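You operate a simulated robot arm through the tools that you are given. There is no shell and no other tool.

Carry out the task below with a simulated two-armed robot. There is one attempt and no reset: what you move stays moved.

JOB
Pick up the part roll with the smallest size on its label from the front of the wall bench with one hand, pass it to the other hand and put it on the middle shelf of the steel rack.

It is judged by the outcome, as a careful person would: the job done as asked, and still so three seconds after it is handed in. It fails if anything else is knocked over, pushed out of place, dropped, spilled or broken.

ROBOT AND FRAMES
Two 7-joint arms with two-finger parallel grippers on one trunk, on a base that moves. Base frame: it is fixed to the floor where the robot stands at the start and does not move with it; the origin is under the middle of the robot, x ahead of it, y to its left, z up. Readings come in mm, rad, newtons and seconds.
The left shoulder is at the start at [50, 165, 1130], the right one opposite. With the tool pointing down near the work surface each hand reaches from about 240 to 700 mm from the robot's upright axis, wherever it stands, measured 20 degrees to its own side. Places, roughly: middle shelf of the steel rack [700, -700, 600]. Payload 3.91 kg a hand.
The TCP of each hand is the grasp point between the finger pads, 30 mm short of the fingertips. In the tool frame z runs along the fingers and y along their closing line. Largest opening 110 mm; finger width 20, thickness 10; the body of the gripper, 48 by 112 mm, starts 55 mm behind the TCP.
Orientation is told as [roll, pitch, yaw] about the base's x, y, z axes, in that order, counted from this pose: with the fingers straight down and closing along the base's y, the tool's x points along the base's -x, its y along +y and its z along -z.

CONTROLS
- The arms move only by the tool move_arm. It takes "left_increments", "right_increments" or both (then of equal length, played together; a hand with none holds still); each is a list of rows, each a list of 6 numbers: the shift along the base's x, y, z in m, then the turn, a rotation vector about the base's x, y, z in rad. In form: [[x, y, z, wx, wy, wz], ...]. A call has 1 to 20 rows; each row shifts and turns the commanded pose from where the row before left it. "left_hand" and "right_hand" are, for a hand that has rows, the opening in per cent of the stroke, from 0 (shut) to 100 (fully open), set as the call begins (left out, the last holds). A row lasts 0.2 s, in which the tool goes at most 50 mm and 0.15 rad; a call with a longer step from one row to the next is refused whole, and so is a gripper value outside its range. A pose out of reach is approached as far as the arm can. The call stops where the force on the tool passes 40 N (or 10 N more than at its start, if that is more) or the arm is blocked; 0.2 s more then pass. Each finger travels about 45 mm/s and halts on what it meets, pressing with about 24 N; the grip force reading is that of the motor and also rises with nothing between the fingers. The clock runs only during rows and for 0.2 s after the last one: add rows that do not move to give the fingers time. The reply holds the time, the measured pose of the TCP, the force on the tool along the base axes, the opening and the grip force, in the units named above and with some noise, with the torque about the TCP (base axes, N m) and any sound that the robot's microphone picked up.
- Cameras (640 x 400 px; columns grow to the right, rows downward): "scene" is now at [113.9, 6.6, 1293.9]; the picture's right is [0.07, -1.00, 0.00], its down [-0.62, -0.04, -0.78] and it looks along [0.78, 0.06, -0.62] (base axes); focal length 220 px, centre (320, 200). "left" rides on the left gripper at [73, -17, -103] in its tool frame; the picture's right is [0.23, 0.97, 0.00], its down [-0.76, 0.18, -0.62] and it looks along [-0.61, 0.14, 0.78] (tool axes); focal length 222 px, centre (320, 200). "right" rides on the right gripper at [72, 17, -103] in its tool frame; the picture's right is [-0.23, 0.97, 0.00], its down [-0.76, -0.18, -0.62] and it looks along [-0.61, -0.14, 0.78] (tool axes); focal length 222 px, centre (320, 200). There is no depth. A picture from a camera that has moved, and an enlarged one, comes with that camera's place and axes in the base frame and with its lens.
- capture(camera): a new picture of that camera. It takes no simulated time.
- lift_body(by): slides the trunk up (or, below 0, down) by that many mm; the arms and the scene camera ride with it, the base frame stays. It gives what a move gives, with no picture.
- base_move(legs): drives the robot by 1 to 6 legs, each [ahead, left, turn to the left] in mm, mm and rad, along the robot's own axes; the way and the turn of a leg run together, so that a leg with both is an arc; at most 1500 mm and 3.142 rad a leg. The arms and the cameras ride along, it lands a little off, and it stops where it bumps. It gives what a move gives.
- turn_head(pan, tilt): turns the head with the scene camera to pan (to the left, within 1.396 rad either way) and tilt (down, from -0.506 to 1.204), counted from straight ahead of the robot. It gives what a move gives.
- enlarge(camera, box): a new picture of the part [left, top, right, bottom] of that camera's present view, enlarged. It takes no simulated time.
- sign_off(): hands the job in; it is judged then, once.

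Nothing tells you exact positions but the pictures and the camera data. Unless the task says otherwise, let go and move clear before handing in.

The tools are called after ">>>" as name(argument=value, ...) on one line, values as JSON. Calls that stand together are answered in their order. move_arm: Moves the arms, as the interface text tells. Its arguments: {"type":"object","properties":{"left_increments":{"type":"array"},"left_hand":{"type":"number"},"right_increments":{"type":"array"},"right_hand":{"type":"number"}},"required":[]} The other tools are called the same way: lift_body (by) moves the trunk up or down; base_move (legs) drives the base; turn_head (pan, tilt) turns the head that bears the scene camera; capture (camera) takes a picture; enlarge (camera, box) takes an enlarged picture of a part of a camera's view; sign_off () hands the job in.

At the start:

```text
t: 0.0
left_tool_pos: [522.0, 250.4, 1098.9]
left_orientation: [-0.001, 0.0, 0.002]
left_force: [-0.8, -0.3, -0.4]
left_torque: [0.02, -0.02, 0.02]
left_gripper_width: 109.9
left_gripper_force: 0.0
right_tool_pos: [496.3, -223.8, 1108.0]
right_orientation: [0.0, 0.0, 0.0]
right_force: [-0.6, -0.2, -0.5]
right_torque: [0.02, 0.0, 0.01]
right_gripper_width: 110.1
right_gripper_force: 0.1
trunk travel left (down, up): [-350.0, 153.0]
robot x, y, heading: [-1.7, -0.0, 0.001]
head pan, tilt (commanded): [0.072, 0.668]
```

scene: 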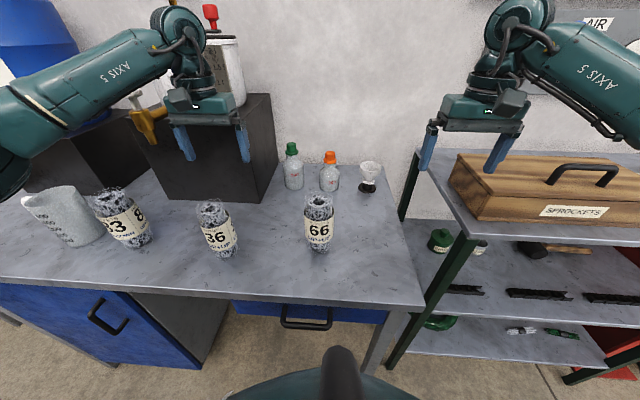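
right: 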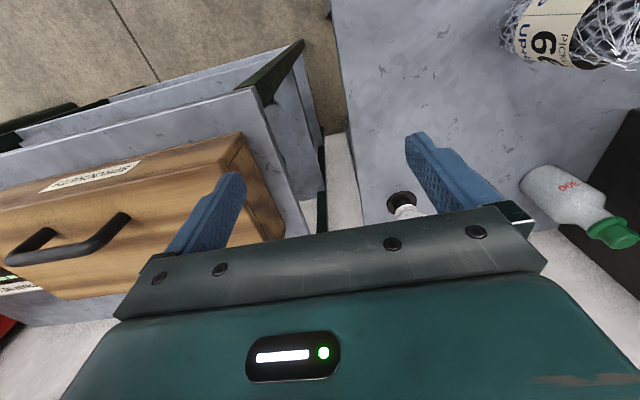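
left: 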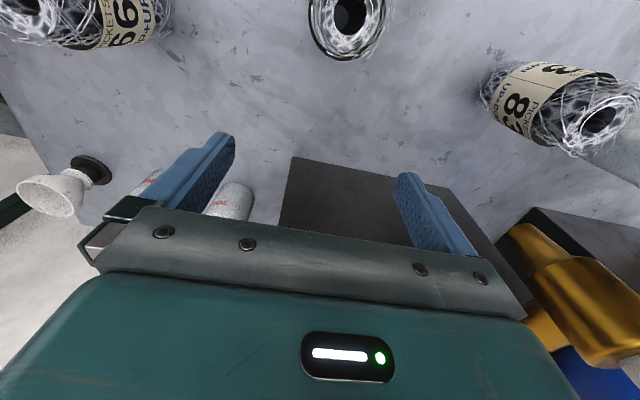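

I see three mesh rolls at the front of the bench, with labels that look like 83/8?, 36 or 86, and 66, and the steel rack is on the right. First I'll enlarge the labels to read the sizes.

>>> enlarge(camera="scene", box=[80, 170, 170, 260])

>>> enlarge(camera="scene", box=[180, 180, 260, 270])

>>> enlarge(camera="scene", box=[280, 180, 360, 270])

>>> enlarge(camera="scene", box=[380, 200, 640, 400])

>>> enlarge(camera="left", box=[0, 0, 640, 160])

```text
4.44 times, centred on (125, 215) of scene
camera zoom: at [113.9, 6.6, 1293.9], right [0.07, -1.0, 0.0], down [-0.62, -0.04, -0.78], along [0.78, 0.06, -0.62], focal length 975 px, centre (1187, 133)
```

zoom: 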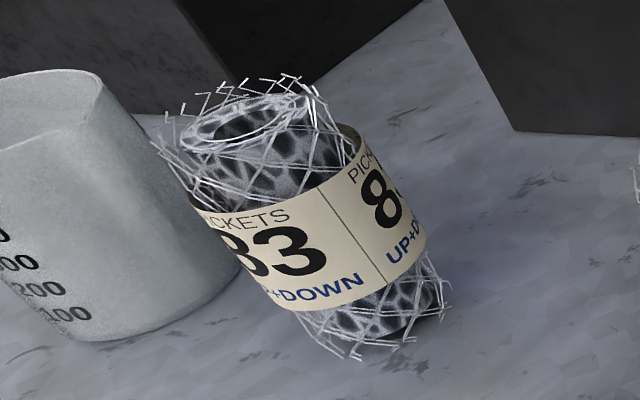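

```text
4.44 times, centred on (220, 225) of scene
camera zoom: at [113.9, 6.6, 1293.9], right [0.07, -1.0, 0.0], down [-0.62, -0.04, -0.78], along [0.78, 0.06, -0.62], focal length 975 px, centre (764, 89)
```

zoom: 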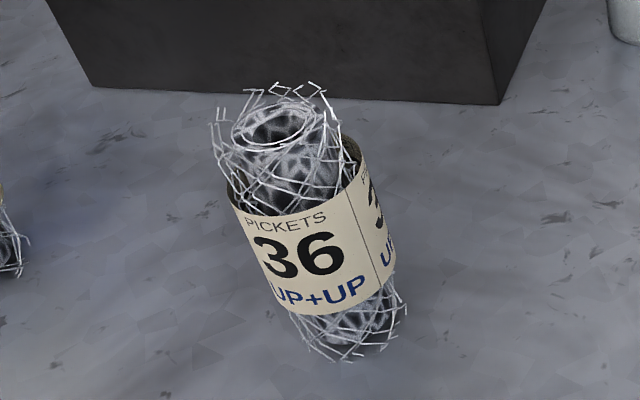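

```text
4.44 times, centred on (320, 225) of scene
camera zoom: at [113.9, 6.6, 1293.9], right [0.07, -1.0, 0.0], down [-0.62, -0.04, -0.78], along [0.78, 0.06, -0.62], focal length 975 px, centre (320, 89)
```

zoom: 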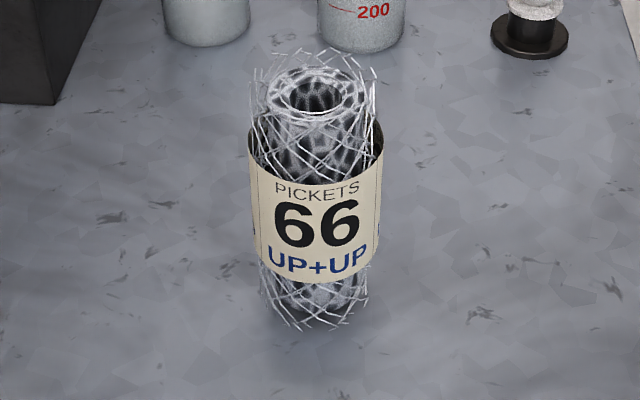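

```text
2.00 times, centred on (510, 300) of scene
camera zoom: at [113.9, 6.6, 1293.9], right [0.07, -1.0, 0.0], down [-0.62, -0.04, -0.78], along [0.78, 0.06, -0.62], focal length 439 px, centre (-60, 0)
```

zoom: 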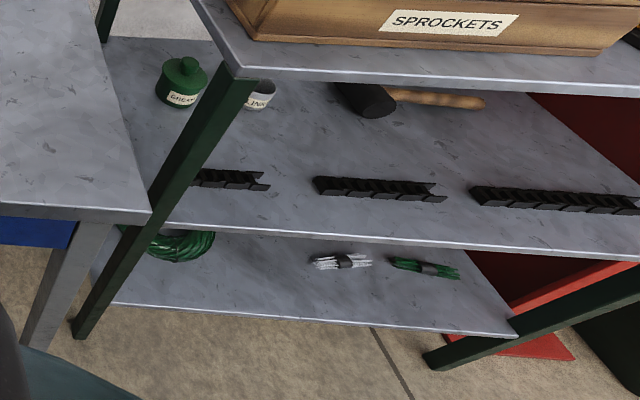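

```text
1.00 times, centred on (320, 80) of left (not enlarged: the box is as wide or as high as the picture)
camera zoom: at [448.7, 235.2, 1200.6], right [-0.23, 0.97, 0.0], down [0.76, 0.18, 0.62], along [0.61, 0.14, -0.78], focal length 222 px, centre (320, 320)
```

zoom: 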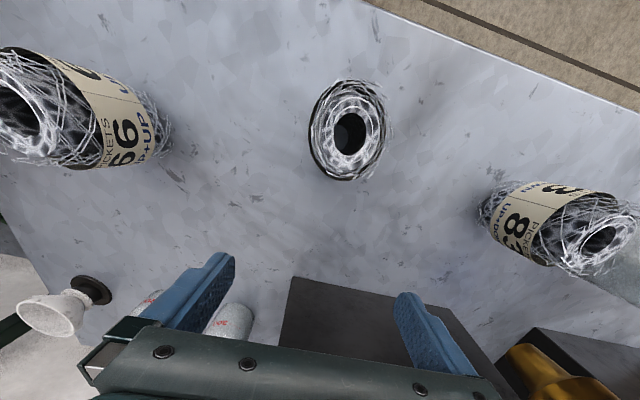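

The labels read 83, 36 and 66, so the 36 roll is the target, at about x 440, y 260 with its top near z 1000. I'll look around at the rack and at the rest of the bench before I move anything.

>>> turn_head(pan=-0.8, tilt=0.7)

>>> capture(camera="scene")

>>> turn_head(pan=0.7, tilt=0.7)

>>> capture(camera="scene")

```text
t: 1.2
left_tool_pos: [520.8, 252.2, 1098.0]
left_orientation: [0.0, -0.001, 0.002]
left_force: [-0.8, 0.2, -0.5]
left_torque: [0.01, -0.02, 0.04]
left_gripper_width: 109.9
left_gripper_force: 0.1
right_tool_pos: [496.7, -223.8, 1107.2]
right_orientation: [0.0, -0.002, -0.001]
right_force: [0.5, -0.5, 0.6]
right_torque: [-0.01, -0.01, 0.02]
right_gripper_width: 110.0
right_gripper_force: 0.0
trunk travel left (down, up): [-350.0, 153.0]
robot x, y, heading: [-2.1, 0.8, -0.0]
head pan, tilt (commanded): [-0.799, 0.7]
```

```text
taken
camera scene: at [87.3, -60.4, 1291.3], right [-0.72, -0.7, 0.0], down [-0.45, 0.46, -0.76], along [0.53, -0.55, -0.64], focal length 220 px, centre (320, 200)
```

scene: 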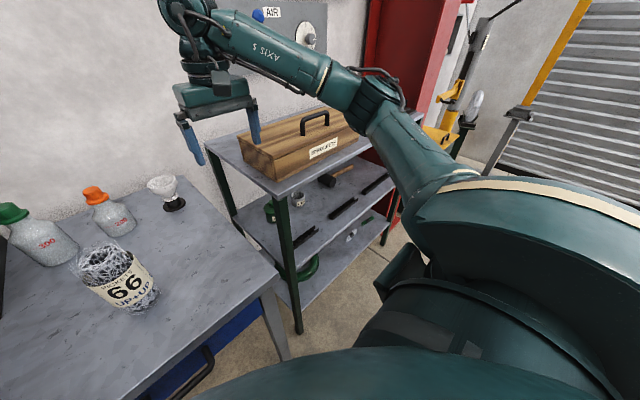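

```text
t: 2.8
left_tool_pos: [521.6, 251.4, 1097.0]
left_orientation: [0.0, 0.001, 0.003]
left_force: [-0.3, 0.3, -0.2]
left_torque: [0.01, -0.01, 0.0]
left_gripper_width: 109.8
left_gripper_force: 0.1
right_tool_pos: [495.9, -223.5, 1108.2]
right_orientation: [-0.001, -0.001, -0.002]
right_force: [-0.6, -0.1, -0.3]
right_torque: [0.0, -0.01, -0.01]
right_gripper_width: 110.0
right_gripper_force: 0.1
trunk travel left (down, up): [-350.0, 153.0]
robot x, y, heading: [-1.2, -0.5, -0.001]
head pan, tilt (commanded): [0.7, 0.7]
```

```text
taken
camera scene: at [93.0, 55.1, 1291.3], right [0.64, -0.77, 0.0], down [-0.49, -0.41, -0.76], along [0.59, 0.49, -0.64], focal length 220 px, centre (320, 200)
```

scene: 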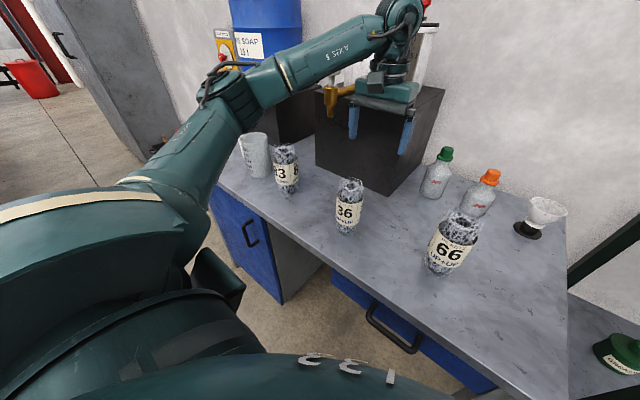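

The target roll stands clear of its neighbours. I'll zoom in from this second viewpoint to fix its position.

>>> enlarge(camera="scene", box=[310, 165, 390, 245])

>>> enlarge(camera="scene", box=[230, 120, 330, 210])

>>> turn_head(pan=-0.2, tilt=0.8)

>>> capture(camera="scene")

>>> enlarge(camera="left", box=[280, 0, 420, 90])

```text
5.00 times, centred on (350, 205) of scene
camera zoom: at [93.0, 55.1, 1291.3], right [0.64, -0.77, 0.0], down [-0.49, -0.41, -0.76], along [0.59, 0.49, -0.64], focal length 1097 px, centre (170, 175)
```

zoom: 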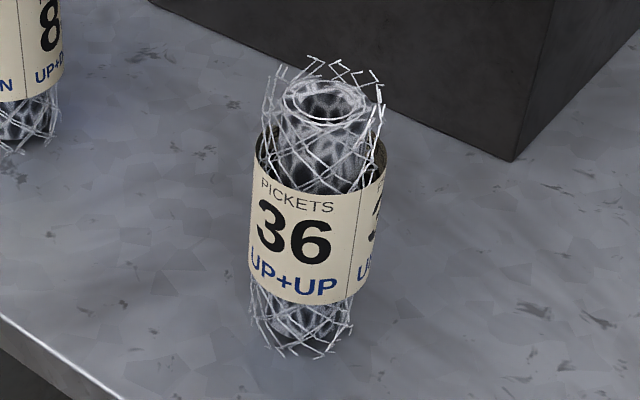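

```text
4.44 times, centred on (280, 165) of scene
camera zoom: at [93.0, 55.1, 1291.3], right [0.64, -0.77, 0.0], down [-0.49, -0.41, -0.76], along [0.59, 0.49, -0.64], focal length 975 px, centre (498, 356)
```

zoom: 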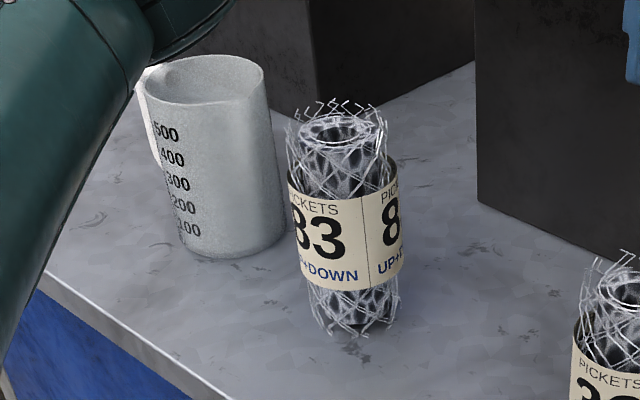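

```text
t: 4.0
left_tool_pos: [520.7, 252.5, 1097.7]
left_orientation: [0.0, -0.001, 0.002]
left_force: [0.2, -0.1, 0.6]
left_torque: [0.0, 0.04, 0.05]
left_gripper_width: 110.1
left_gripper_force: 0.0
right_tool_pos: [496.3, -223.1, 1108.8]
right_orientation: [-0.001, 0.0, 0.0]
right_force: [-0.6, -0.5, 0.3]
right_torque: [0.0, -0.05, -0.02]
right_gripper_width: 110.0
right_gripper_force: 0.1
trunk travel left (down, up): [-350.0, 153.0]
robot x, y, heading: [2.0, 1.0, -0.003]
head pan, tilt (commanded): [-0.201, 0.799]
```

```text
taken
camera scene: at [107.1, -15.6, 1283.0], right [-0.2, -0.98, 0.0], down [-0.7, 0.14, -0.7], along [0.68, -0.14, -0.72], focal length 220 px, centre (320, 200)
```

scene: 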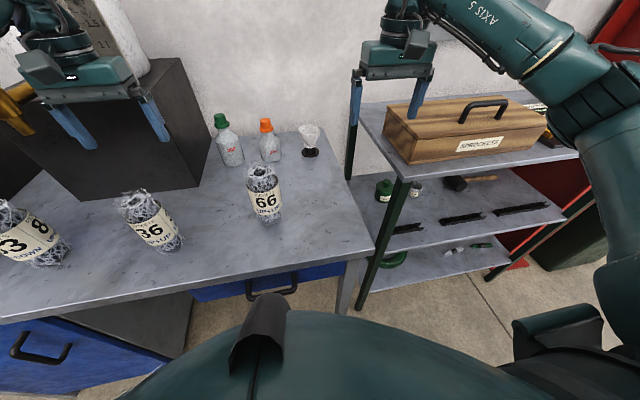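

```text
4.44 times, centred on (350, 45) of left
camera zoom: at [448.8, 235.2, 1200.6], right [-0.23, 0.97, 0.0], down [0.76, 0.18, 0.62], along [0.61, 0.14, -0.78], focal length 987 px, centre (187, 889)
```

zoom: 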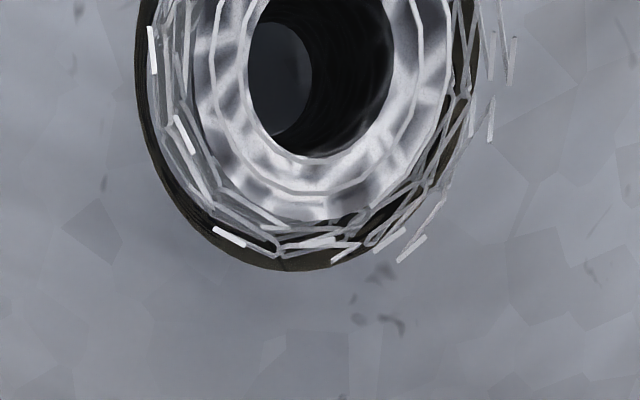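

The 36 roll stands at roughly (437, 255), with its base near z 855, its top near 1005 and a diameter of about 70 mm. I'll bring the open left hand over it and check the alignment with the wrist camera.

>>> move_arm(left_increments=[[-0.021, 0.001, 0, 0, 0, 0], [-0.021, 0.001, 0, 0, 0, 0], [-0.021, 0.001, 0, 0, 0, 0], [-0.021, 0.0, 0, 0, 0, 0], [0, 0, 0, 0, 0, 0]], left_hand=100)

>>> capture(camera="left")

>>> turn_head(pan=0.4, tilt=0.75)

>>> capture(camera="scene")

```text
t: 5.2
left_tool_pos: [436.9, 255.2, 1096.1]
left_orientation: [-0.001, -0.001, 0.002]
left_force: [0.7, 0.3, -0.4]
left_torque: [0.02, -0.03, 0.0]
left_gripper_width: 110.1
left_gripper_force: 0.1
right_tool_pos: [495.9, -223.1, 1106.5]
right_orientation: [-0.001, 0.0, -0.001]
right_force: [1.1, 0.1, -0.1]
right_torque: [-0.03, 0.01, 0.0]
right_gripper_width: 109.9
right_gripper_force: 0.0
trunk travel left (down, up): [-350.0, 153.0]
robot x, y, heading: [-0.0, 1.0, -0.0]
head pan, tilt (commanded): [-0.201, 0.799]
```

```text
taken
camera left: at [364.2, 238.6, 1198.6], right [-0.23, 0.97, 0.0], down [0.76, 0.18, 0.62], along [0.61, 0.14, -0.78], focal length 222 px, centre (320, 200)
```

left: 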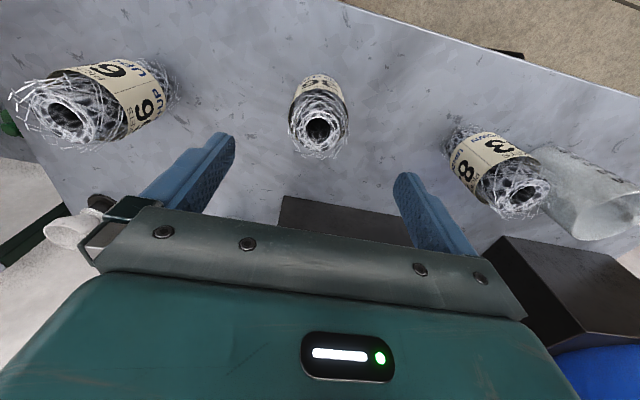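

```text
t: 6.2
left_tool_pos: [436.7, 256.4, 1096.0]
left_orientation: [0.0, -0.001, 0.002]
left_force: [0.1, 0.4, 0.3]
left_torque: [-0.03, -0.03, 0.01]
left_gripper_width: 109.9
left_gripper_force: 0.0
right_tool_pos: [496.0, -222.2, 1107.3]
right_orientation: [0.001, 0.0, 0.0]
right_force: [-0.5, 0.7, -0.6]
right_torque: [0.0, 0.0, 0.0]
right_gripper_width: 110.0
right_gripper_force: 0.0
trunk travel left (down, up): [-350.0, 153.0]
robot x, y, heading: [-1.2, -2.4, 0.003]
head pan, tilt (commanded): [0.4, 0.75]
```

```text
taken
camera scene: at [104.4, 32.6, 1287.0], right [0.39, -0.92, 0.0], down [-0.63, -0.26, -0.73], along [0.67, 0.28, -0.68], focal length 220 px, centre (320, 200)
```

scene: 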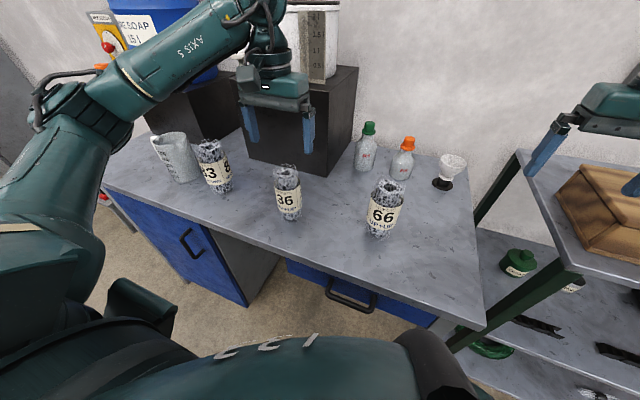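

The wrist view puts the roll axis at about (436.5, 253.5) with its top near 1002, so the left hand is centred over it to within about 2 mm. I'll lower the hand over the upper part, stopping with the TCP near z 966.

>>> move_arm(left_increments=[[0, -0.002, -0.02, 0, 0, 0], [0, 0, -0.02, 0, 0, 0], [0, 0, -0.02, 0, 0, 0], [0, 0, -0.02, 0, 0, 0], [0, 0, -0.02, 0, 0, 0], [0, 0, -0.015, 0, 0, 0], [0, 0, -0.015, 0, 0, 0], [0, 0, 0, 0, 0, 0]], left_hand=100)

>>> capture(camera="left")

>>> capture(camera="scene")

```text
t: 8.0
left_tool_pos: [436.7, 252.8, 968.4]
left_orientation: [-0.001, 0.0, 0.002]
left_force: [-0.2, 0.4, 0.2]
left_torque: [-0.02, 0.01, 0.0]
left_gripper_width: 109.9
left_gripper_force: 0.1
right_tool_pos: [495.6, -223.9, 1107.8]
right_orientation: [-0.001, 0.002, 0.002]
right_force: [-0.7, 0.4, -0.5]
right_torque: [-0.01, 0.04, 0.03]
right_gripper_width: 109.9
right_gripper_force: 0.1
trunk travel left (down, up): [-350.0, 153.0]
robot x, y, heading: [1.1, -0.5, -0.002]
head pan, tilt (commanded): [0.4, 0.75]
```

```text
taken
camera left: at [364.3, 235.9, 1071.4], right [-0.23, 0.97, 0.0], down [0.76, 0.18, 0.62], along [0.61, 0.14, -0.78], focal length 222 px, centre (320, 200)
```

left: 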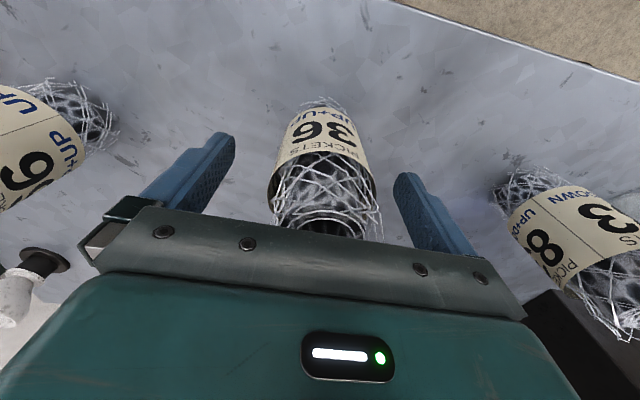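

```text
taken
camera scene: at [104.3, 32.6, 1287.0], right [0.39, -0.92, 0.0], down [-0.63, -0.27, -0.73], along [0.67, 0.28, -0.68], focal length 220 px, centre (320, 200)
```

scene: 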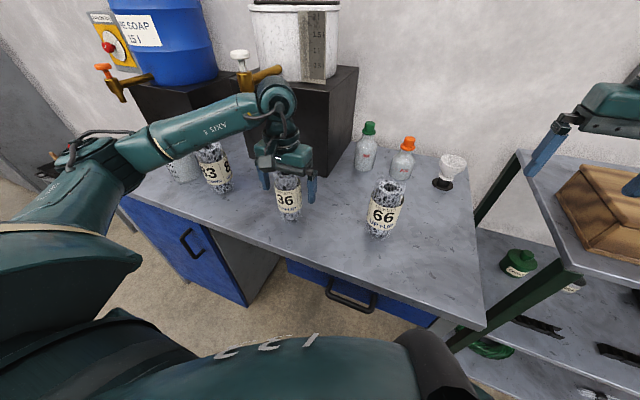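

The fingers straddle the upper half of the 36 roll evenly. I'll close the left gripper on it.

>>> move_arm(left_increments=[[0, 0, 0, 0, 0, 0], [0, 0, 0, 0, 0, 0], [0, 0, 0, 0, 0, 0], [0, 0, 0, 0, 0, 0], [0, 0, 0, 0, 0, 0], [0, 0, 0, 0, 0, 0]], left_hand=0)

>>> capture(camera="left")

```text
t: 9.4
left_tool_pos: [437.5, 252.8, 968.5]
left_orientation: [-0.001, 0.0, 0.002]
left_force: [0.7, 0.7, 1.2]
left_torque: [0.08, 0.05, 0.02]
left_gripper_width: 57.1
left_gripper_force: 24.1
right_tool_pos: [496.4, -223.0, 1107.2]
right_orientation: [-0.001, 0.0, 0.0]
right_force: [-0.5, -1.5, -0.5]
right_torque: [-0.04, -0.03, -0.01]
right_gripper_width: 110.1
right_gripper_force: 0.0
trunk travel left (down, up): [-350.0, 153.0]
robot x, y, heading: [2.0, 1.9, 0.002]
head pan, tilt (commanded): [0.4, 0.75]
```

```text
taken
camera left: at [364.4, 235.9, 1071.7], right [-0.23, 0.97, 0.0], down [0.76, 0.18, 0.62], along [0.61, 0.14, -0.78], focal length 222 px, centre (320, 200)
```

left: 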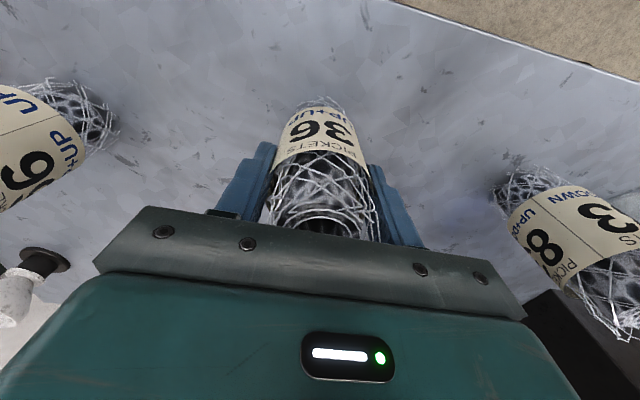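

The gripper holds at a width of 57 mm with 24 N. I'll lift the roll straight up a little and check that it stays put in the grip.

>>> move_arm(left_increments=[[0, 0, 0.01, 0, 0, 0], [0, 0, 0.015, 0, 0, 0], [0, 0, 0.02, 0, 0, 0], [0, 0, 0.02, 0, 0, 0], [0, 0, 0.02, 0, 0, 0], [0, 0, 0, 0, 0, 0], [0, 0, 0, 0, 0, 0]], left_hand=0)

>>> capture(camera="left")

>>> capture(camera="scene")

```text
t: 11.0
left_tool_pos: [436.5, 252.0, 1053.4]
left_orientation: [0.001, 0.001, 0.003]
left_force: [0.4, 0.5, -1.3]
left_torque: [0.02, 0.02, -0.05]
left_gripper_width: 56.3
left_gripper_force: 23.9
right_tool_pos: [496.6, -223.2, 1106.7]
right_orientation: [0.0, 0.0, 0.001]
right_force: [-0.6, -0.2, 0.3]
right_torque: [0.01, -0.01, -0.04]
right_gripper_width: 110.0
right_gripper_force: 0.0
trunk travel left (down, up): [-350.0, 153.0]
robot x, y, heading: [1.8, 0.6, 0.001]
head pan, tilt (commanded): [0.4, 0.75]
```

```text
taken
camera left: at [364.6, 235.2, 1156.2], right [-0.23, 0.97, 0.0], down [0.76, 0.18, 0.62], along [0.61, 0.14, -0.78], focal length 222 px, centre (320, 200)
```

left: 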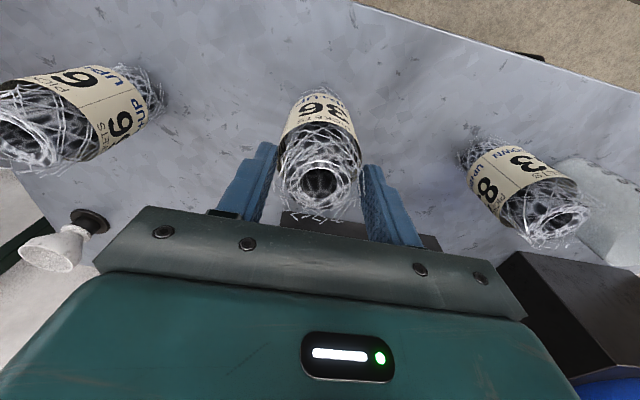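

```text
taken
camera scene: at [104.4, 32.7, 1287.0], right [0.39, -0.92, 0.0], down [-0.63, -0.27, -0.73], along [0.67, 0.28, -0.68], focal length 220 px, centre (320, 200)
```

scene: 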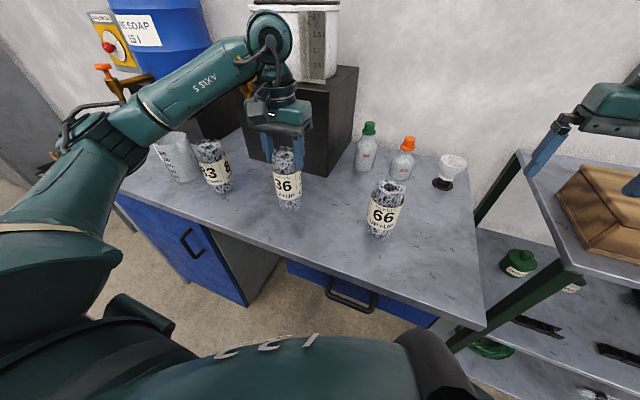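

The roll may have slid down in the grip, because its top now shows lower between the fingers. I'll zoom in to check before doing anything else.

>>> enlarge(camera="scene", box=[240, 110, 340, 220])

>>> enlarge(camera="left", box=[220, 70, 420, 230])

```text
3.64 times, centred on (290, 165) of scene
camera zoom: at [104.4, 32.7, 1287.0], right [0.39, -0.92, 0.0], down [-0.63, -0.27, -0.73], along [0.67, 0.28, -0.68], focal length 798 px, centre (429, 327)
```

zoom: 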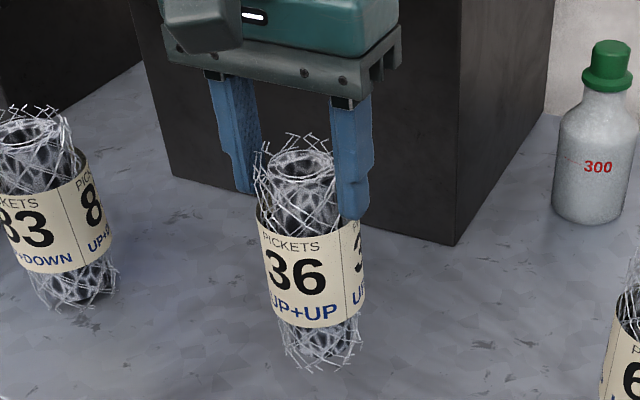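

```text
2.50 times, centred on (320, 150) of left
camera zoom: at [364.6, 235.2, 1156.2], right [-0.23, 0.97, 0.0], down [0.76, 0.18, 0.62], along [0.61, 0.14, -0.78], focal length 555 px, centre (320, 325)
```

zoom: 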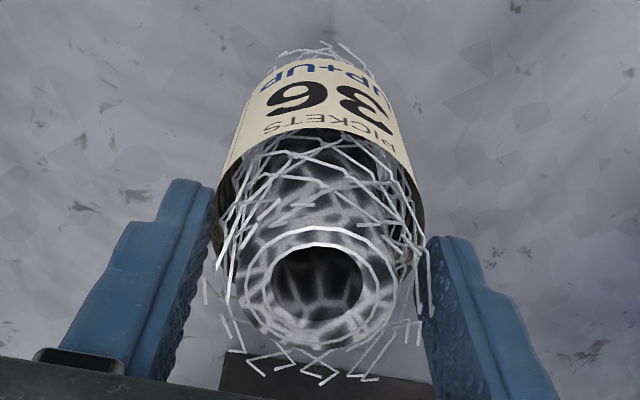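

The roll has slid about 40 mm down in the grip, so only the fingertips hold its top. I'll set it gently back on the bench and re-grip lower.

>>> move_arm(left_increments=[[0, 0, -0.015, 0, 0, 0], [0, 0, -0.015, 0, 0, 0], [0, 0, -0.008, 0, 0, 0]], left_hand=0)

>>> enlarge(camera="left", box=[220, 70, 420, 230])

>>> enlarge(camera="scene", box=[240, 110, 340, 220])

```text
t: 11.8
left_tool_pos: [438.6, 252.4, 1015.7]
left_orientation: [0.0, 0.001, 0.003]
left_force: [-0.1, 0.8, -2.3]
left_torque: [-0.01, 0.0, -0.01]
left_gripper_width: 56.3
left_gripper_force: 23.8
right_tool_pos: [496.5, -223.8, 1106.7]
right_orientation: [0.001, -0.001, 0.0]
right_force: [0.1, -0.3, 0.8]
right_torque: [-0.01, 0.0, 0.0]
right_gripper_width: 110.0
right_gripper_force: 0.1
trunk travel left (down, up): [-350.0, 153.0]
robot x, y, heading: [3.7, -0.4, 0.002]
head pan, tilt (commanded): [0.4, 0.75]
```

```text
2.50 times, centred on (320, 150) of left
camera zoom: at [365.1, 235.8, 1118.4], right [-0.23, 0.97, 0.0], down [0.76, 0.18, 0.62], along [0.61, 0.14, -0.78], focal length 555 px, centre (320, 325)
```

zoom: 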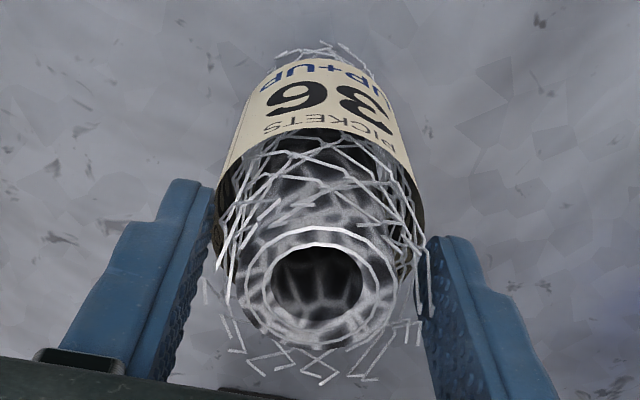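

```text
3.64 times, centred on (290, 165) of scene
camera zoom: at [104.5, 32.8, 1287.0], right [0.39, -0.92, 0.0], down [-0.63, -0.27, -0.73], along [0.67, 0.28, -0.68], focal length 798 px, centre (429, 327)
```

zoom: 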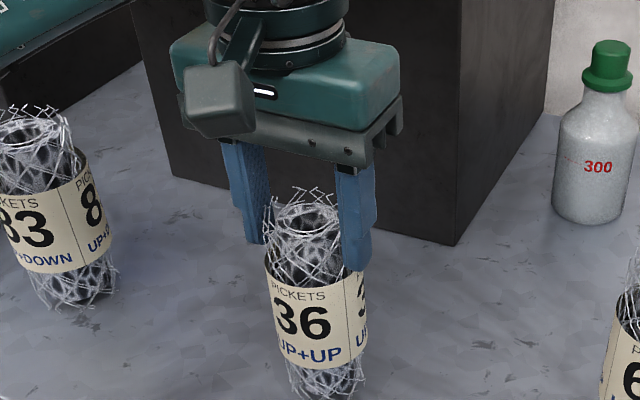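

The grip is stable now: the fingertips sit just above the slippery label, on the mesh, and the view has not changed while lowering. I'll lift again slowly on this mesh grip and check for slip.

>>> move_arm(left_increments=[[0, 0, 0.006, 0, 0, 0], [0, 0, 0.01, 0, 0, 0], [0, 0, 0.012, 0, 0, 0], [0, 0, 0.012, 0, 0, 0], [0, 0, 0.012, 0, 0, 0], [0, 0, 0.012, 0, 0, 0], [0, 0, 0.012, 0, 0, 0], [0, 0, 0.008, 0, 0, 0], [0, 0, 0, 0, 0, 0]], left_hand=0)

>>> enlarge(camera="left", box=[220, 70, 420, 230])

>>> capture(camera="scene")

```text
t: 13.8
left_tool_pos: [437.8, 252.5, 1096.4]
left_orientation: [0.0, 0.0, 0.002]
left_force: [-0.3, 0.4, -1.2]
left_torque: [0.0, -0.02, -0.01]
left_gripper_width: 56.3
left_gripper_force: 23.8
right_tool_pos: [496.0, -223.6, 1106.8]
right_orientation: [0.0, 0.001, -0.001]
right_force: [0.6, 0.4, -0.1]
right_torque: [-0.03, 0.02, -0.01]
right_gripper_width: 109.9
right_gripper_force: 0.0
trunk travel left (down, up): [-350.0, 153.0]
robot x, y, heading: [1.9, -1.2, -0.003]
head pan, tilt (commanded): [0.4, 0.75]
```

```text
2.50 times, centred on (320, 150) of left
camera zoom: at [365.3, 236.0, 1200.3], right [-0.23, 0.97, 0.0], down [0.76, 0.18, 0.62], along [0.61, 0.14, -0.78], focal length 555 px, centre (320, 325)
```

zoom: 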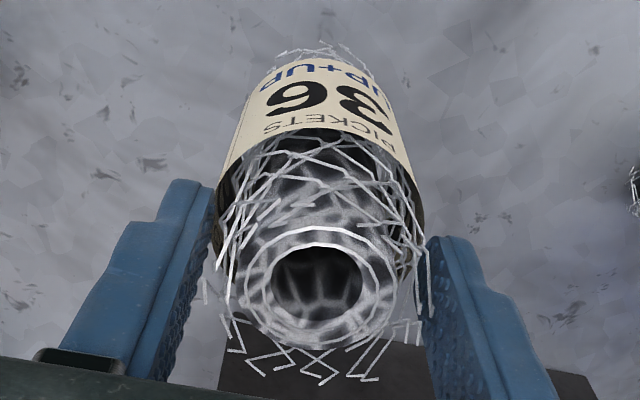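

```text
taken
camera scene: at [104.5, 32.7, 1287.0], right [0.39, -0.92, 0.0], down [-0.63, -0.27, -0.73], along [0.67, 0.28, -0.68], focal length 220 px, centre (320, 200)
```

scene: 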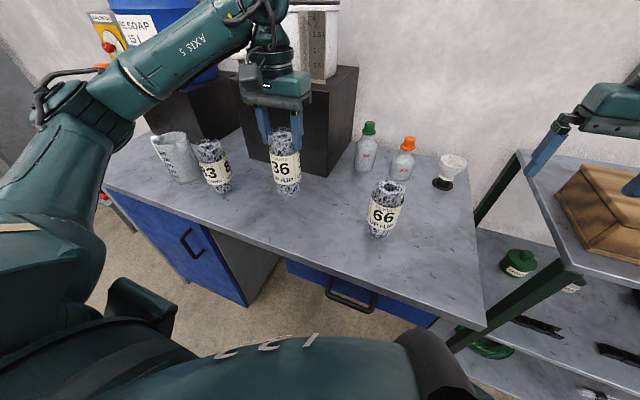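

There was no slip this time, so the roll is held securely. Before backing off from the bench I'll check the surroundings to both sides.

>>> turn_head(pan=-1.39, tilt=0.5)

>>> capture(camera="scene")

>>> turn_head(pan=1.39, tilt=0.5)

>>> capture(camera="scene")

```text
t: 15.6
left_tool_pos: [437.2, 254.1, 1098.4]
left_orientation: [0.001, -0.001, 0.001]
left_force: [0.7, 0.4, -1.3]
left_torque: [-0.03, 0.01, 0.03]
left_gripper_width: 56.4
left_gripper_force: 24.3
right_tool_pos: [496.1, -223.8, 1107.7]
right_orientation: [-0.001, -0.001, -0.001]
right_force: [-0.5, 0.3, 0.0]
right_torque: [0.03, -0.02, 0.02]
right_gripper_width: 109.8
right_gripper_force: 0.1
trunk travel left (down, up): [-350.0, 153.0]
robot x, y, heading: [0.8, 1.3, 0.006]
head pan, tilt (commanded): [-1.389, 0.499]
```

```text
taken
camera scene: at [44.6, -89.0, 1309.0], right [-0.98, -0.18, 0.0], down [-0.09, 0.47, -0.88], along [0.16, -0.86, -0.48], focal length 220 px, centre (320, 200)
```

scene: 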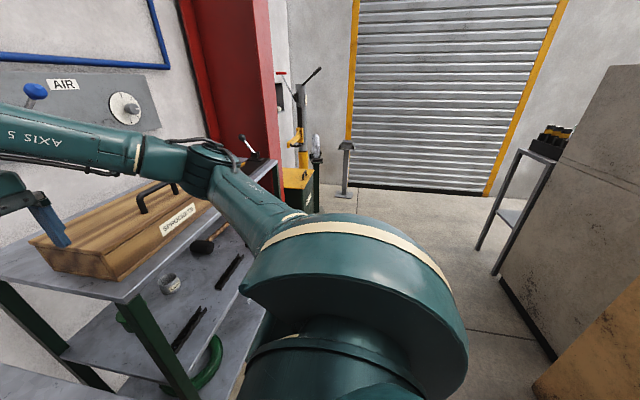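

```text
t: 18.0
left_tool_pos: [438.5, 252.6, 1097.3]
left_orientation: [0.0, -0.001, 0.002]
left_force: [-0.6, -0.1, -1.8]
left_torque: [0.01, -0.01, -0.01]
left_gripper_width: 56.3
left_gripper_force: 24.1
right_tool_pos: [496.0, -224.4, 1106.7]
right_orientation: [0.002, -0.002, 0.0]
right_force: [-0.5, -0.6, -0.1]
right_torque: [0.03, 0.01, -0.01]
right_gripper_width: 109.8
right_gripper_force: 0.1
trunk travel left (down, up): [-350.0, 153.0]
robot x, y, heading: [1.8, 3.8, 0.002]
head pan, tilt (commanded): [1.389, 0.499]
```

```text
taken
camera scene: at [44.6, 89.9, 1309.0], right [0.98, -0.18, 0.0], down [-0.09, -0.47, -0.88], along [0.16, 0.86, -0.48], focal length 220 px, centre (320, 200)
```

scene: 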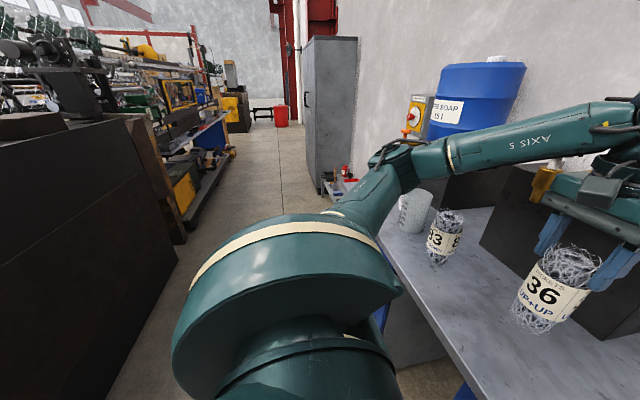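

The corridor behind is clear to roughly x = -750, so backing off 200 mm is safe. I'll drive straight back to do the handover in free space.

>>> base_move(legs=[[-200, 0, 0]])

>>> turn_head(pan=0.1, tilt=0.75)

>>> capture(camera="scene")

>>> capture(camera="left")

```text
t: 19.6
left_tool_pos: [237.7, 252.3, 1097.8]
left_orientation: [-0.001, -0.001, 0.001]
left_force: [-0.7, -1.0, -1.5]
left_torque: [0.0, -0.03, -0.01]
left_gripper_width: 56.1
left_gripper_force: 24.2
right_tool_pos: [295.2, -225.3, 1108.1]
right_orientation: [0.001, 0.0, -0.002]
right_force: [0.3, -0.6, 0.8]
right_torque: [0.04, -0.05, -0.01]
right_gripper_width: 110.0
right_gripper_force: 0.0
trunk travel left (down, up): [-350.0, 153.0]
robot x, y, heading: [-201.3, 1.7, -0.004]
head pan, tilt (commanded): [1.389, 0.499]
```

```text
t: 21.1
left_tool_pos: [237.9, 253.2, 1097.0]
left_orientation: [-0.001, 0.0, 0.0]
left_force: [-0.2, -0.7, -1.5]
left_torque: [0.03, 0.04, -0.01]
left_gripper_width: 56.2
left_gripper_force: 24.2
right_tool_pos: [296.3, -223.5, 1105.8]
right_orientation: [0.0, -0.002, 0.0]
right_force: [-1.1, 1.3, 0.0]
right_torque: [0.04, 0.03, 0.01]
right_gripper_width: 110.3
right_gripper_force: 0.0
trunk travel left (down, up): [-350.0, 153.0]
robot x, y, heading: [-202.6, 2.6, 0.002]
head pan, tilt (commanded): [0.099, 0.75]
```

```text
taken
camera scene: at [-89.8, 8.8, 1287.0], right [0.1, -1.0, 0.0], down [-0.68, -0.07, -0.73], along [0.73, 0.07, -0.68], focal length 220 px, centre (320, 200)
```

scene: 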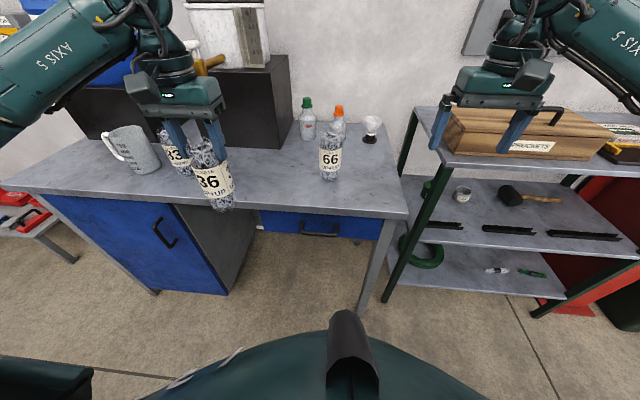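

```text
taken
camera left: at [165.1, 235.8, 1200.2], right [-0.23, 0.97, 0.0], down [0.76, 0.18, 0.62], along [0.61, 0.14, -0.78], focal length 222 px, centre (320, 200)
```

left: 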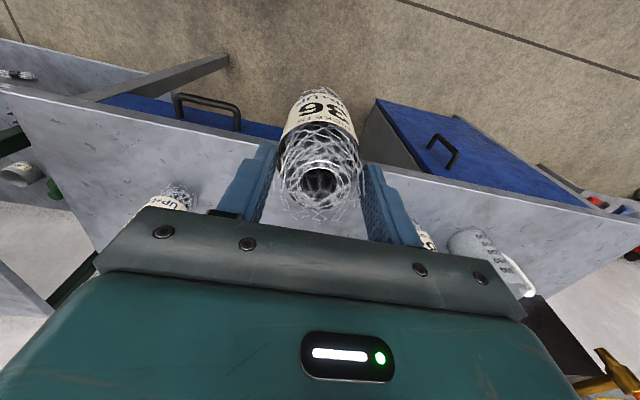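

The roll rides steadily in the left hand. Because only the mesh grips well, I'll have the right hand take the same top mesh from the side, crosswise to the left fingers. That will also let it place the roll on the shelf with the hand held horizontal. First I'll back off a bit more, then bring the left hand to the centre while turning it 90°.

>>> base_move(legs=[[-80, 0, 0]])

>>> move_arm(left_increments=[[0.005, -0.01, 0, 0, 0, -0.08], [0.01, -0.018, 0, 0, 0, -0.13], [0.01, -0.018, 0, 0, 0, -0.13], [0.01, -0.018, 0, 0, 0, -0.13], [0.01, -0.018, 0, 0, 0, -0.13], [0.01, -0.018, 0, 0, 0, -0.13], [0, 0, 0, 0, 0, 0]], left_hand=0)

>>> capture(camera="left")

>>> capture(camera="scene")

```text
t: 22.1
left_tool_pos: [158.8, 252.6, 1097.4]
left_orientation: [0.001, 0.001, 0.0]
left_force: [-1.0, -0.2, -1.5]
left_torque: [-0.02, -0.02, 0.02]
left_gripper_width: 56.3
left_gripper_force: 24.2
right_tool_pos: [216.0, -225.1, 1107.4]
right_orientation: [0.0, 0.0, -0.001]
right_force: [-0.5, 0.9, 1.1]
right_torque: [-0.03, -0.04, 0.01]
right_gripper_width: 109.9
right_gripper_force: 0.1
trunk travel left (down, up): [-350.0, 153.0]
robot x, y, heading: [-279.6, -1.0, 0.002]
head pan, tilt (commanded): [0.099, 0.75]
```

```text
t: 23.7
left_tool_pos: [212.5, 153.3, 1096.7]
left_orientation: [0.001, 0.0, -0.729]
left_force: [0.3, -0.2, -2.0]
left_torque: [0.03, 0.0, -0.01]
left_gripper_width: 56.3
left_gripper_force: 23.9
right_tool_pos: [216.7, -222.5, 1107.0]
right_orientation: [0.002, 0.003, 0.001]
right_force: [0.1, -0.3, 0.4]
right_torque: [0.01, -0.03, 0.01]
right_gripper_width: 109.8
right_gripper_force: 0.2
trunk travel left (down, up): [-350.0, 153.0]
robot x, y, heading: [-282.5, 0.9, 0.004]
head pan, tilt (commanded): [0.099, 0.75]
```

```text
taken
camera left: at [147.6, 189.3, 1199.9], right [0.48, 0.88, 0.0], down [0.69, -0.38, 0.62], along [0.55, -0.3, -0.78], focal length 222 px, centre (320, 200)
```

left: 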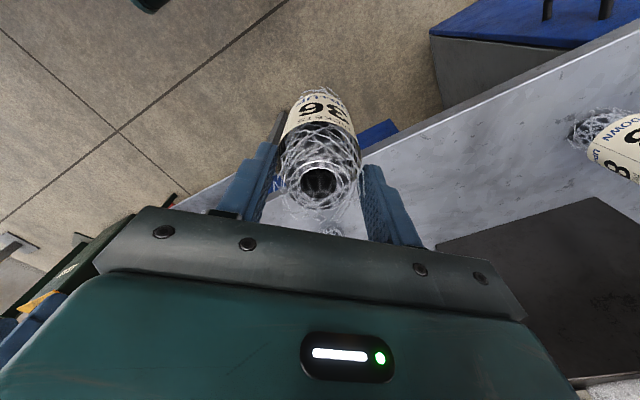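

```text
taken
camera scene: at [-169.0, 8.9, 1287.0], right [0.1, -1.0, 0.0], down [-0.68, -0.07, -0.73], along [0.73, 0.07, -0.68], focal length 220 px, centre (320, 200)
```

scene: 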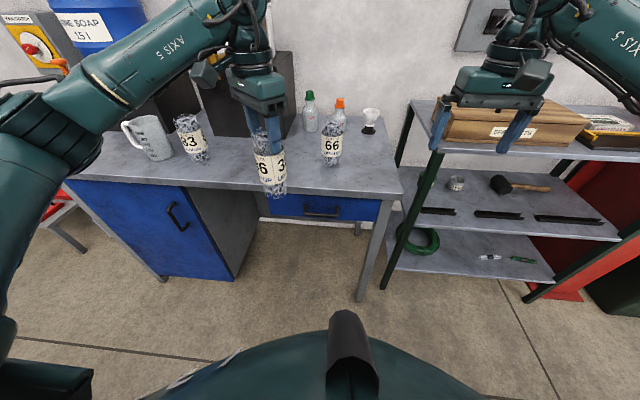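

The hand has turned about 42° with no slip. I'll go on to the full 90° and the central handover spot.

>>> move_arm(left_increments=[[0.008, -0.016, 0, 0, 0, -0.12], [0.008, -0.016, 0, 0, 0, -0.12], [0.008, -0.016, 0, 0, 0, -0.12], [0.008, -0.016, 0, 0, 0, -0.12], [0.008, -0.016, 0, 0, 0, -0.12], [0.008, -0.016, 0, 0, 0, -0.12], [0.009, -0.016, 0, 0, 0, -0.12], [0, 0, 0, 0, 0, 0]], left_hand=0)

>>> capture(camera="left")

>>> capture(camera="scene")

```text
t: 25.5
left_tool_pos: [157.1, 86.8, 1086.9]
left_orientation: [-0.004, -0.005, -1.146]
left_force: [-0.5, -0.3, -2.5]
left_torque: [0.0, 0.0, 0.01]
left_gripper_width: 56.1
left_gripper_force: 24.1
left hand out of reach, approached as far as the arm can: row 2, 3, 4, 5, 6, 7
right_tool_pos: [216.1, -223.5, 1106.8]
right_orientation: [0.001, -0.001, 0.0]
right_force: [0.4, -0.5, -0.3]
right_torque: [-0.01, -0.01, -0.04]
right_gripper_width: 109.9
right_gripper_force: 0.1
trunk travel left (down, up): [-350.0, 153.0]
robot x, y, heading: [-278.9, 0.1, -0.001]
head pan, tilt (commanded): [0.099, 0.75]
```

```text
taken
camera left: at [111.5, 147.0, 1189.3], right [0.79, 0.61, 0.0], down [0.48, -0.62, 0.63], along [0.38, -0.5, -0.78], focal length 222 px, centre (320, 200)
```

left: 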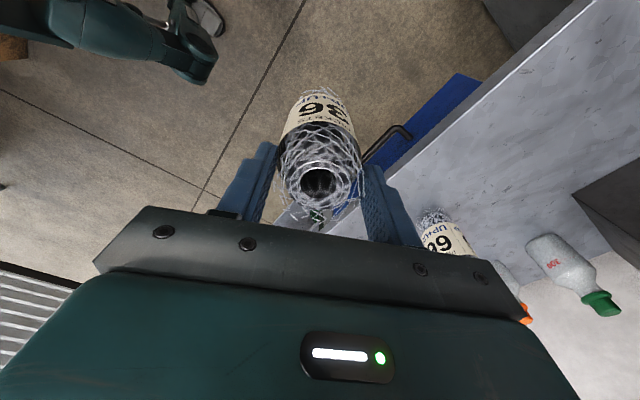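

```text
taken
camera scene: at [-169.0, 9.0, 1287.0], right [0.1, -1.0, 0.0], down [-0.68, -0.07, -0.73], along [0.73, 0.07, -0.68], focal length 220 px, centre (320, 200)
```

scene: 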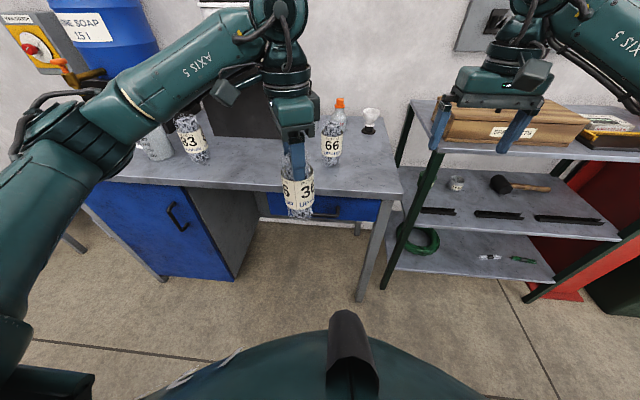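

The arm ran out of reach on the last part of the turn, stopping at about -66° and pulled in. I'll test where the commanded pose is now with a small reverse step, then work with a smaller turn.

>>> move_arm(left_increments=[[-0.005, 0.012, 0, 0, 0, 0.1], [-0.005, 0.012, 0, 0, 0, 0.1]], left_hand=0)

```text
t: 26.1
left_tool_pos: [146.8, 112.7, 1087.4]
left_orientation: [-0.002, -0.004, -0.945]
left_force: [0.0, -1.0, -1.9]
left_torque: [-0.01, -0.01, 0.0]
left_gripper_width: 56.3
left_gripper_force: 23.7
right_tool_pos: [215.9, -223.3, 1107.0]
right_orientation: [0.001, -0.001, 0.0]
right_force: [0.0, -0.1, 0.2]
right_torque: [-0.04, 0.02, 0.03]
right_gripper_width: 110.2
right_gripper_force: 0.0
trunk travel left (down, up): [-350.0, 153.0]
robot x, y, heading: [-282.0, -0.9, 0.001]
head pan, tilt (commanded): [0.099, 0.75]
```

The commanded pose follows the reached pose, so steps stay predictable. I'll turn slightly back and move out ahead to the handover spot.

>>> move_arm(left_increments=[[0.015, 0, 0.002, 0, 0, 0.05], [0.018, 0, 0.002, 0, 0, 0.05], [0.018, 0, 0.002, 0, 0, 0.05], [0.018, 0, 0.002, 0, 0, 0], [0.018, 0, 0.002, 0, 0, 0], [0, 0, 0, 0, 0, 0]], left_hand=0)

>>> capture(camera="left")

```text
t: 27.5
left_tool_pos: [233.0, 110.2, 1097.2]
left_orientation: [-0.003, -0.004, -0.796]
left_force: [-0.3, -0.8, -1.2]
left_torque: [0.01, -0.02, 0.01]
left_gripper_width: 56.4
left_gripper_force: 24.1
right_tool_pos: [216.0, -223.2, 1107.9]
right_orientation: [0.0, 0.001, 0.001]
right_force: [0.6, -0.8, 0.6]
right_torque: [-0.02, 0.01, 0.02]
right_gripper_width: 110.0
right_gripper_force: 0.1
trunk travel left (down, up): [-350.0, 153.0]
robot x, y, heading: [-279.3, 2.3, 0.0]
head pan, tilt (commanded): [0.099, 0.75]
```

```text
taken
camera left: at [170.2, 150.8, 1200.1], right [0.54, 0.84, 0.0], down [0.66, -0.42, 0.63], along [0.53, -0.34, -0.78], focal length 222 px, centre (320, 200)
```

left: 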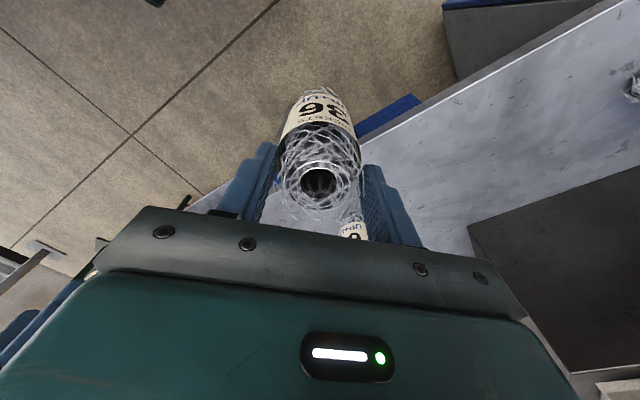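

The left hand now holds the roll at (233, 110) turned -0.80 rad. I'll shift it slightly out and to the left for more room, and start tilting the right hand toward horizontal while it stays well apart.

>>> move_arm(left_increments=[[0.01, 0.008, 0, 0, 0, 0], [0.01, 0.008, 0, 0, 0, 0], [0.01, 0.008, 0, 0, 0, 0], [0.01, 0.008, 0, 0, 0, 0], [0.007, 0.008, 0, 0, 0, 0], [0, 0, 0, 0, 0, 0]], left_hand=0, right_increments=[[0.01, 0.007, 0, 0, -0.13, 0], [0.01, 0.007, 0, 0, -0.13, 0], [0.01, 0.007, 0, 0, -0.13, 0], [0.01, 0.007, 0, 0, -0.13, 0], [0.007, 0.007, 0, 0, -0.13, 0], [0, 0, 0, 0, -0.13, 0]], right_hand=100)

>>> capture(camera="scene")

```text
t: 28.9
left_tool_pos: [242.2, 117.6, 1097.0]
left_orientation: [-0.005, -0.006, -0.797]
left_force: [0.5, 0.0, -1.1]
left_torque: [0.02, 0.02, 0.01]
left_gripper_width: 56.1
left_gripper_force: 23.9
left hand out of reach, approached as far as the arm can: row 2, 3, 4, 5
right_tool_pos: [263.7, -187.9, 1107.0]
right_orientation: [0.0, -0.783, 0.0]
right_force: [0.2, 0.6, 0.1]
right_torque: [0.01, -0.01, 0.03]
right_gripper_width: 110.2
right_gripper_force: 0.2
trunk travel left (down, up): [-350.0, 153.0]
robot x, y, heading: [-281.2, 3.5, 0.005]
head pan, tilt (commanded): [0.099, 0.75]
```

```text
taken
camera scene: at [-169.1, 8.5, 1287.0], right [0.1, -1.0, 0.0], down [-0.68, -0.07, -0.73], along [0.73, 0.07, -0.68], focal length 220 px, centre (320, 200)
```

scene: 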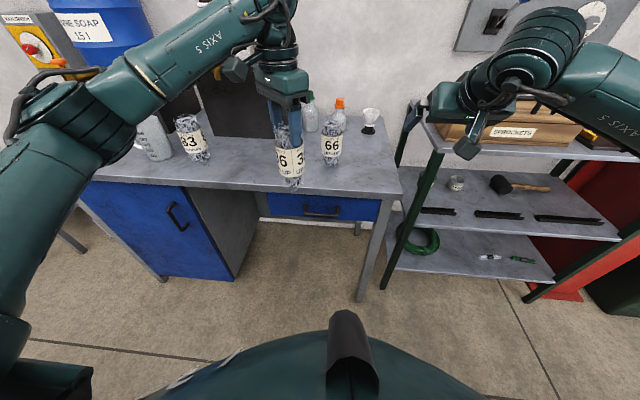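

The left hand stays at (242, 118), which will do as the handover spot. I'll go on tilting the right hand to horizontal while keeping it away from the roll.

>>> move_arm(right_increments=[[0, 0, -0.005, 0, -0.131, 0], [0, 0, -0.005, 0, -0.131, 0], [0, 0, -0.005, 0, -0.131, 0], [0, 0, -0.005, 0, -0.131, 0], [0, 0, -0.005, 0, -0.131, 0], [0, 0, -0.005, 0, -0.133, 0], [0, 0, 0, 0, 0, 0]], right_hand=100)

>>> capture(camera="scene")

>>> capture(camera="right")

```text
t: 30.5
left_tool_pos: [242.6, 117.6, 1096.8]
left_orientation: [-0.002, -0.004, -0.798]
left_force: [-0.8, 0.4, -1.4]
left_torque: [0.01, 0.01, 0.0]
left_gripper_width: 56.1
left_gripper_force: 23.5
right_tool_pos: [264.2, -189.8, 1087.2]
right_orientation: [0.002, -1.304, -0.002]
right_force: [-0.7, -0.1, -0.4]
right_torque: [0.05, -0.01, 0.0]
right_gripper_width: 109.7
right_gripper_force: 0.1
right hand out of reach, approached as far as the arm can: row 5, 6
trunk travel left (down, up): [-350.0, 153.0]
robot x, y, heading: [-281.2, 6.4, -0.003]
head pan, tilt (commanded): [0.099, 0.75]
```

```text
taken
camera scene: at [-169.0, 8.7, 1287.0], right [0.1, -1.0, 0.0], down [-0.68, -0.07, -0.73], along [0.73, 0.07, -0.68], focal length 220 px, centre (320, 200)
```

scene: 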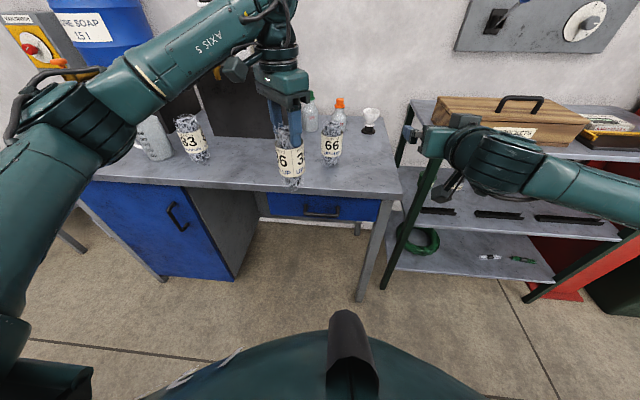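

```text
taken
camera right: at [144.4, -172.8, 1045.1], right [0.06, 0.97, 0.22], down [-0.4, -0.18, 0.9], along [0.91, -0.14, 0.38], focal length 222 px, centre (320, 200)
```

right: 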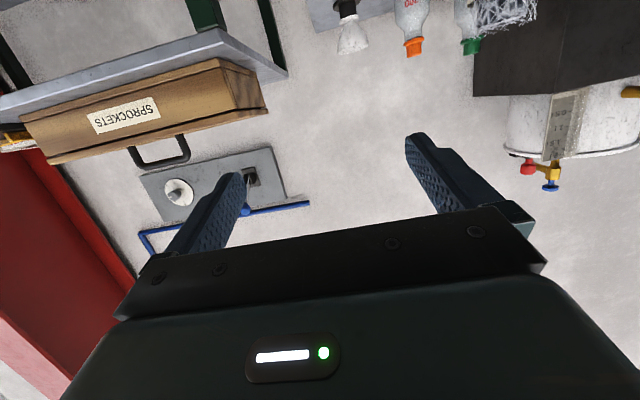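

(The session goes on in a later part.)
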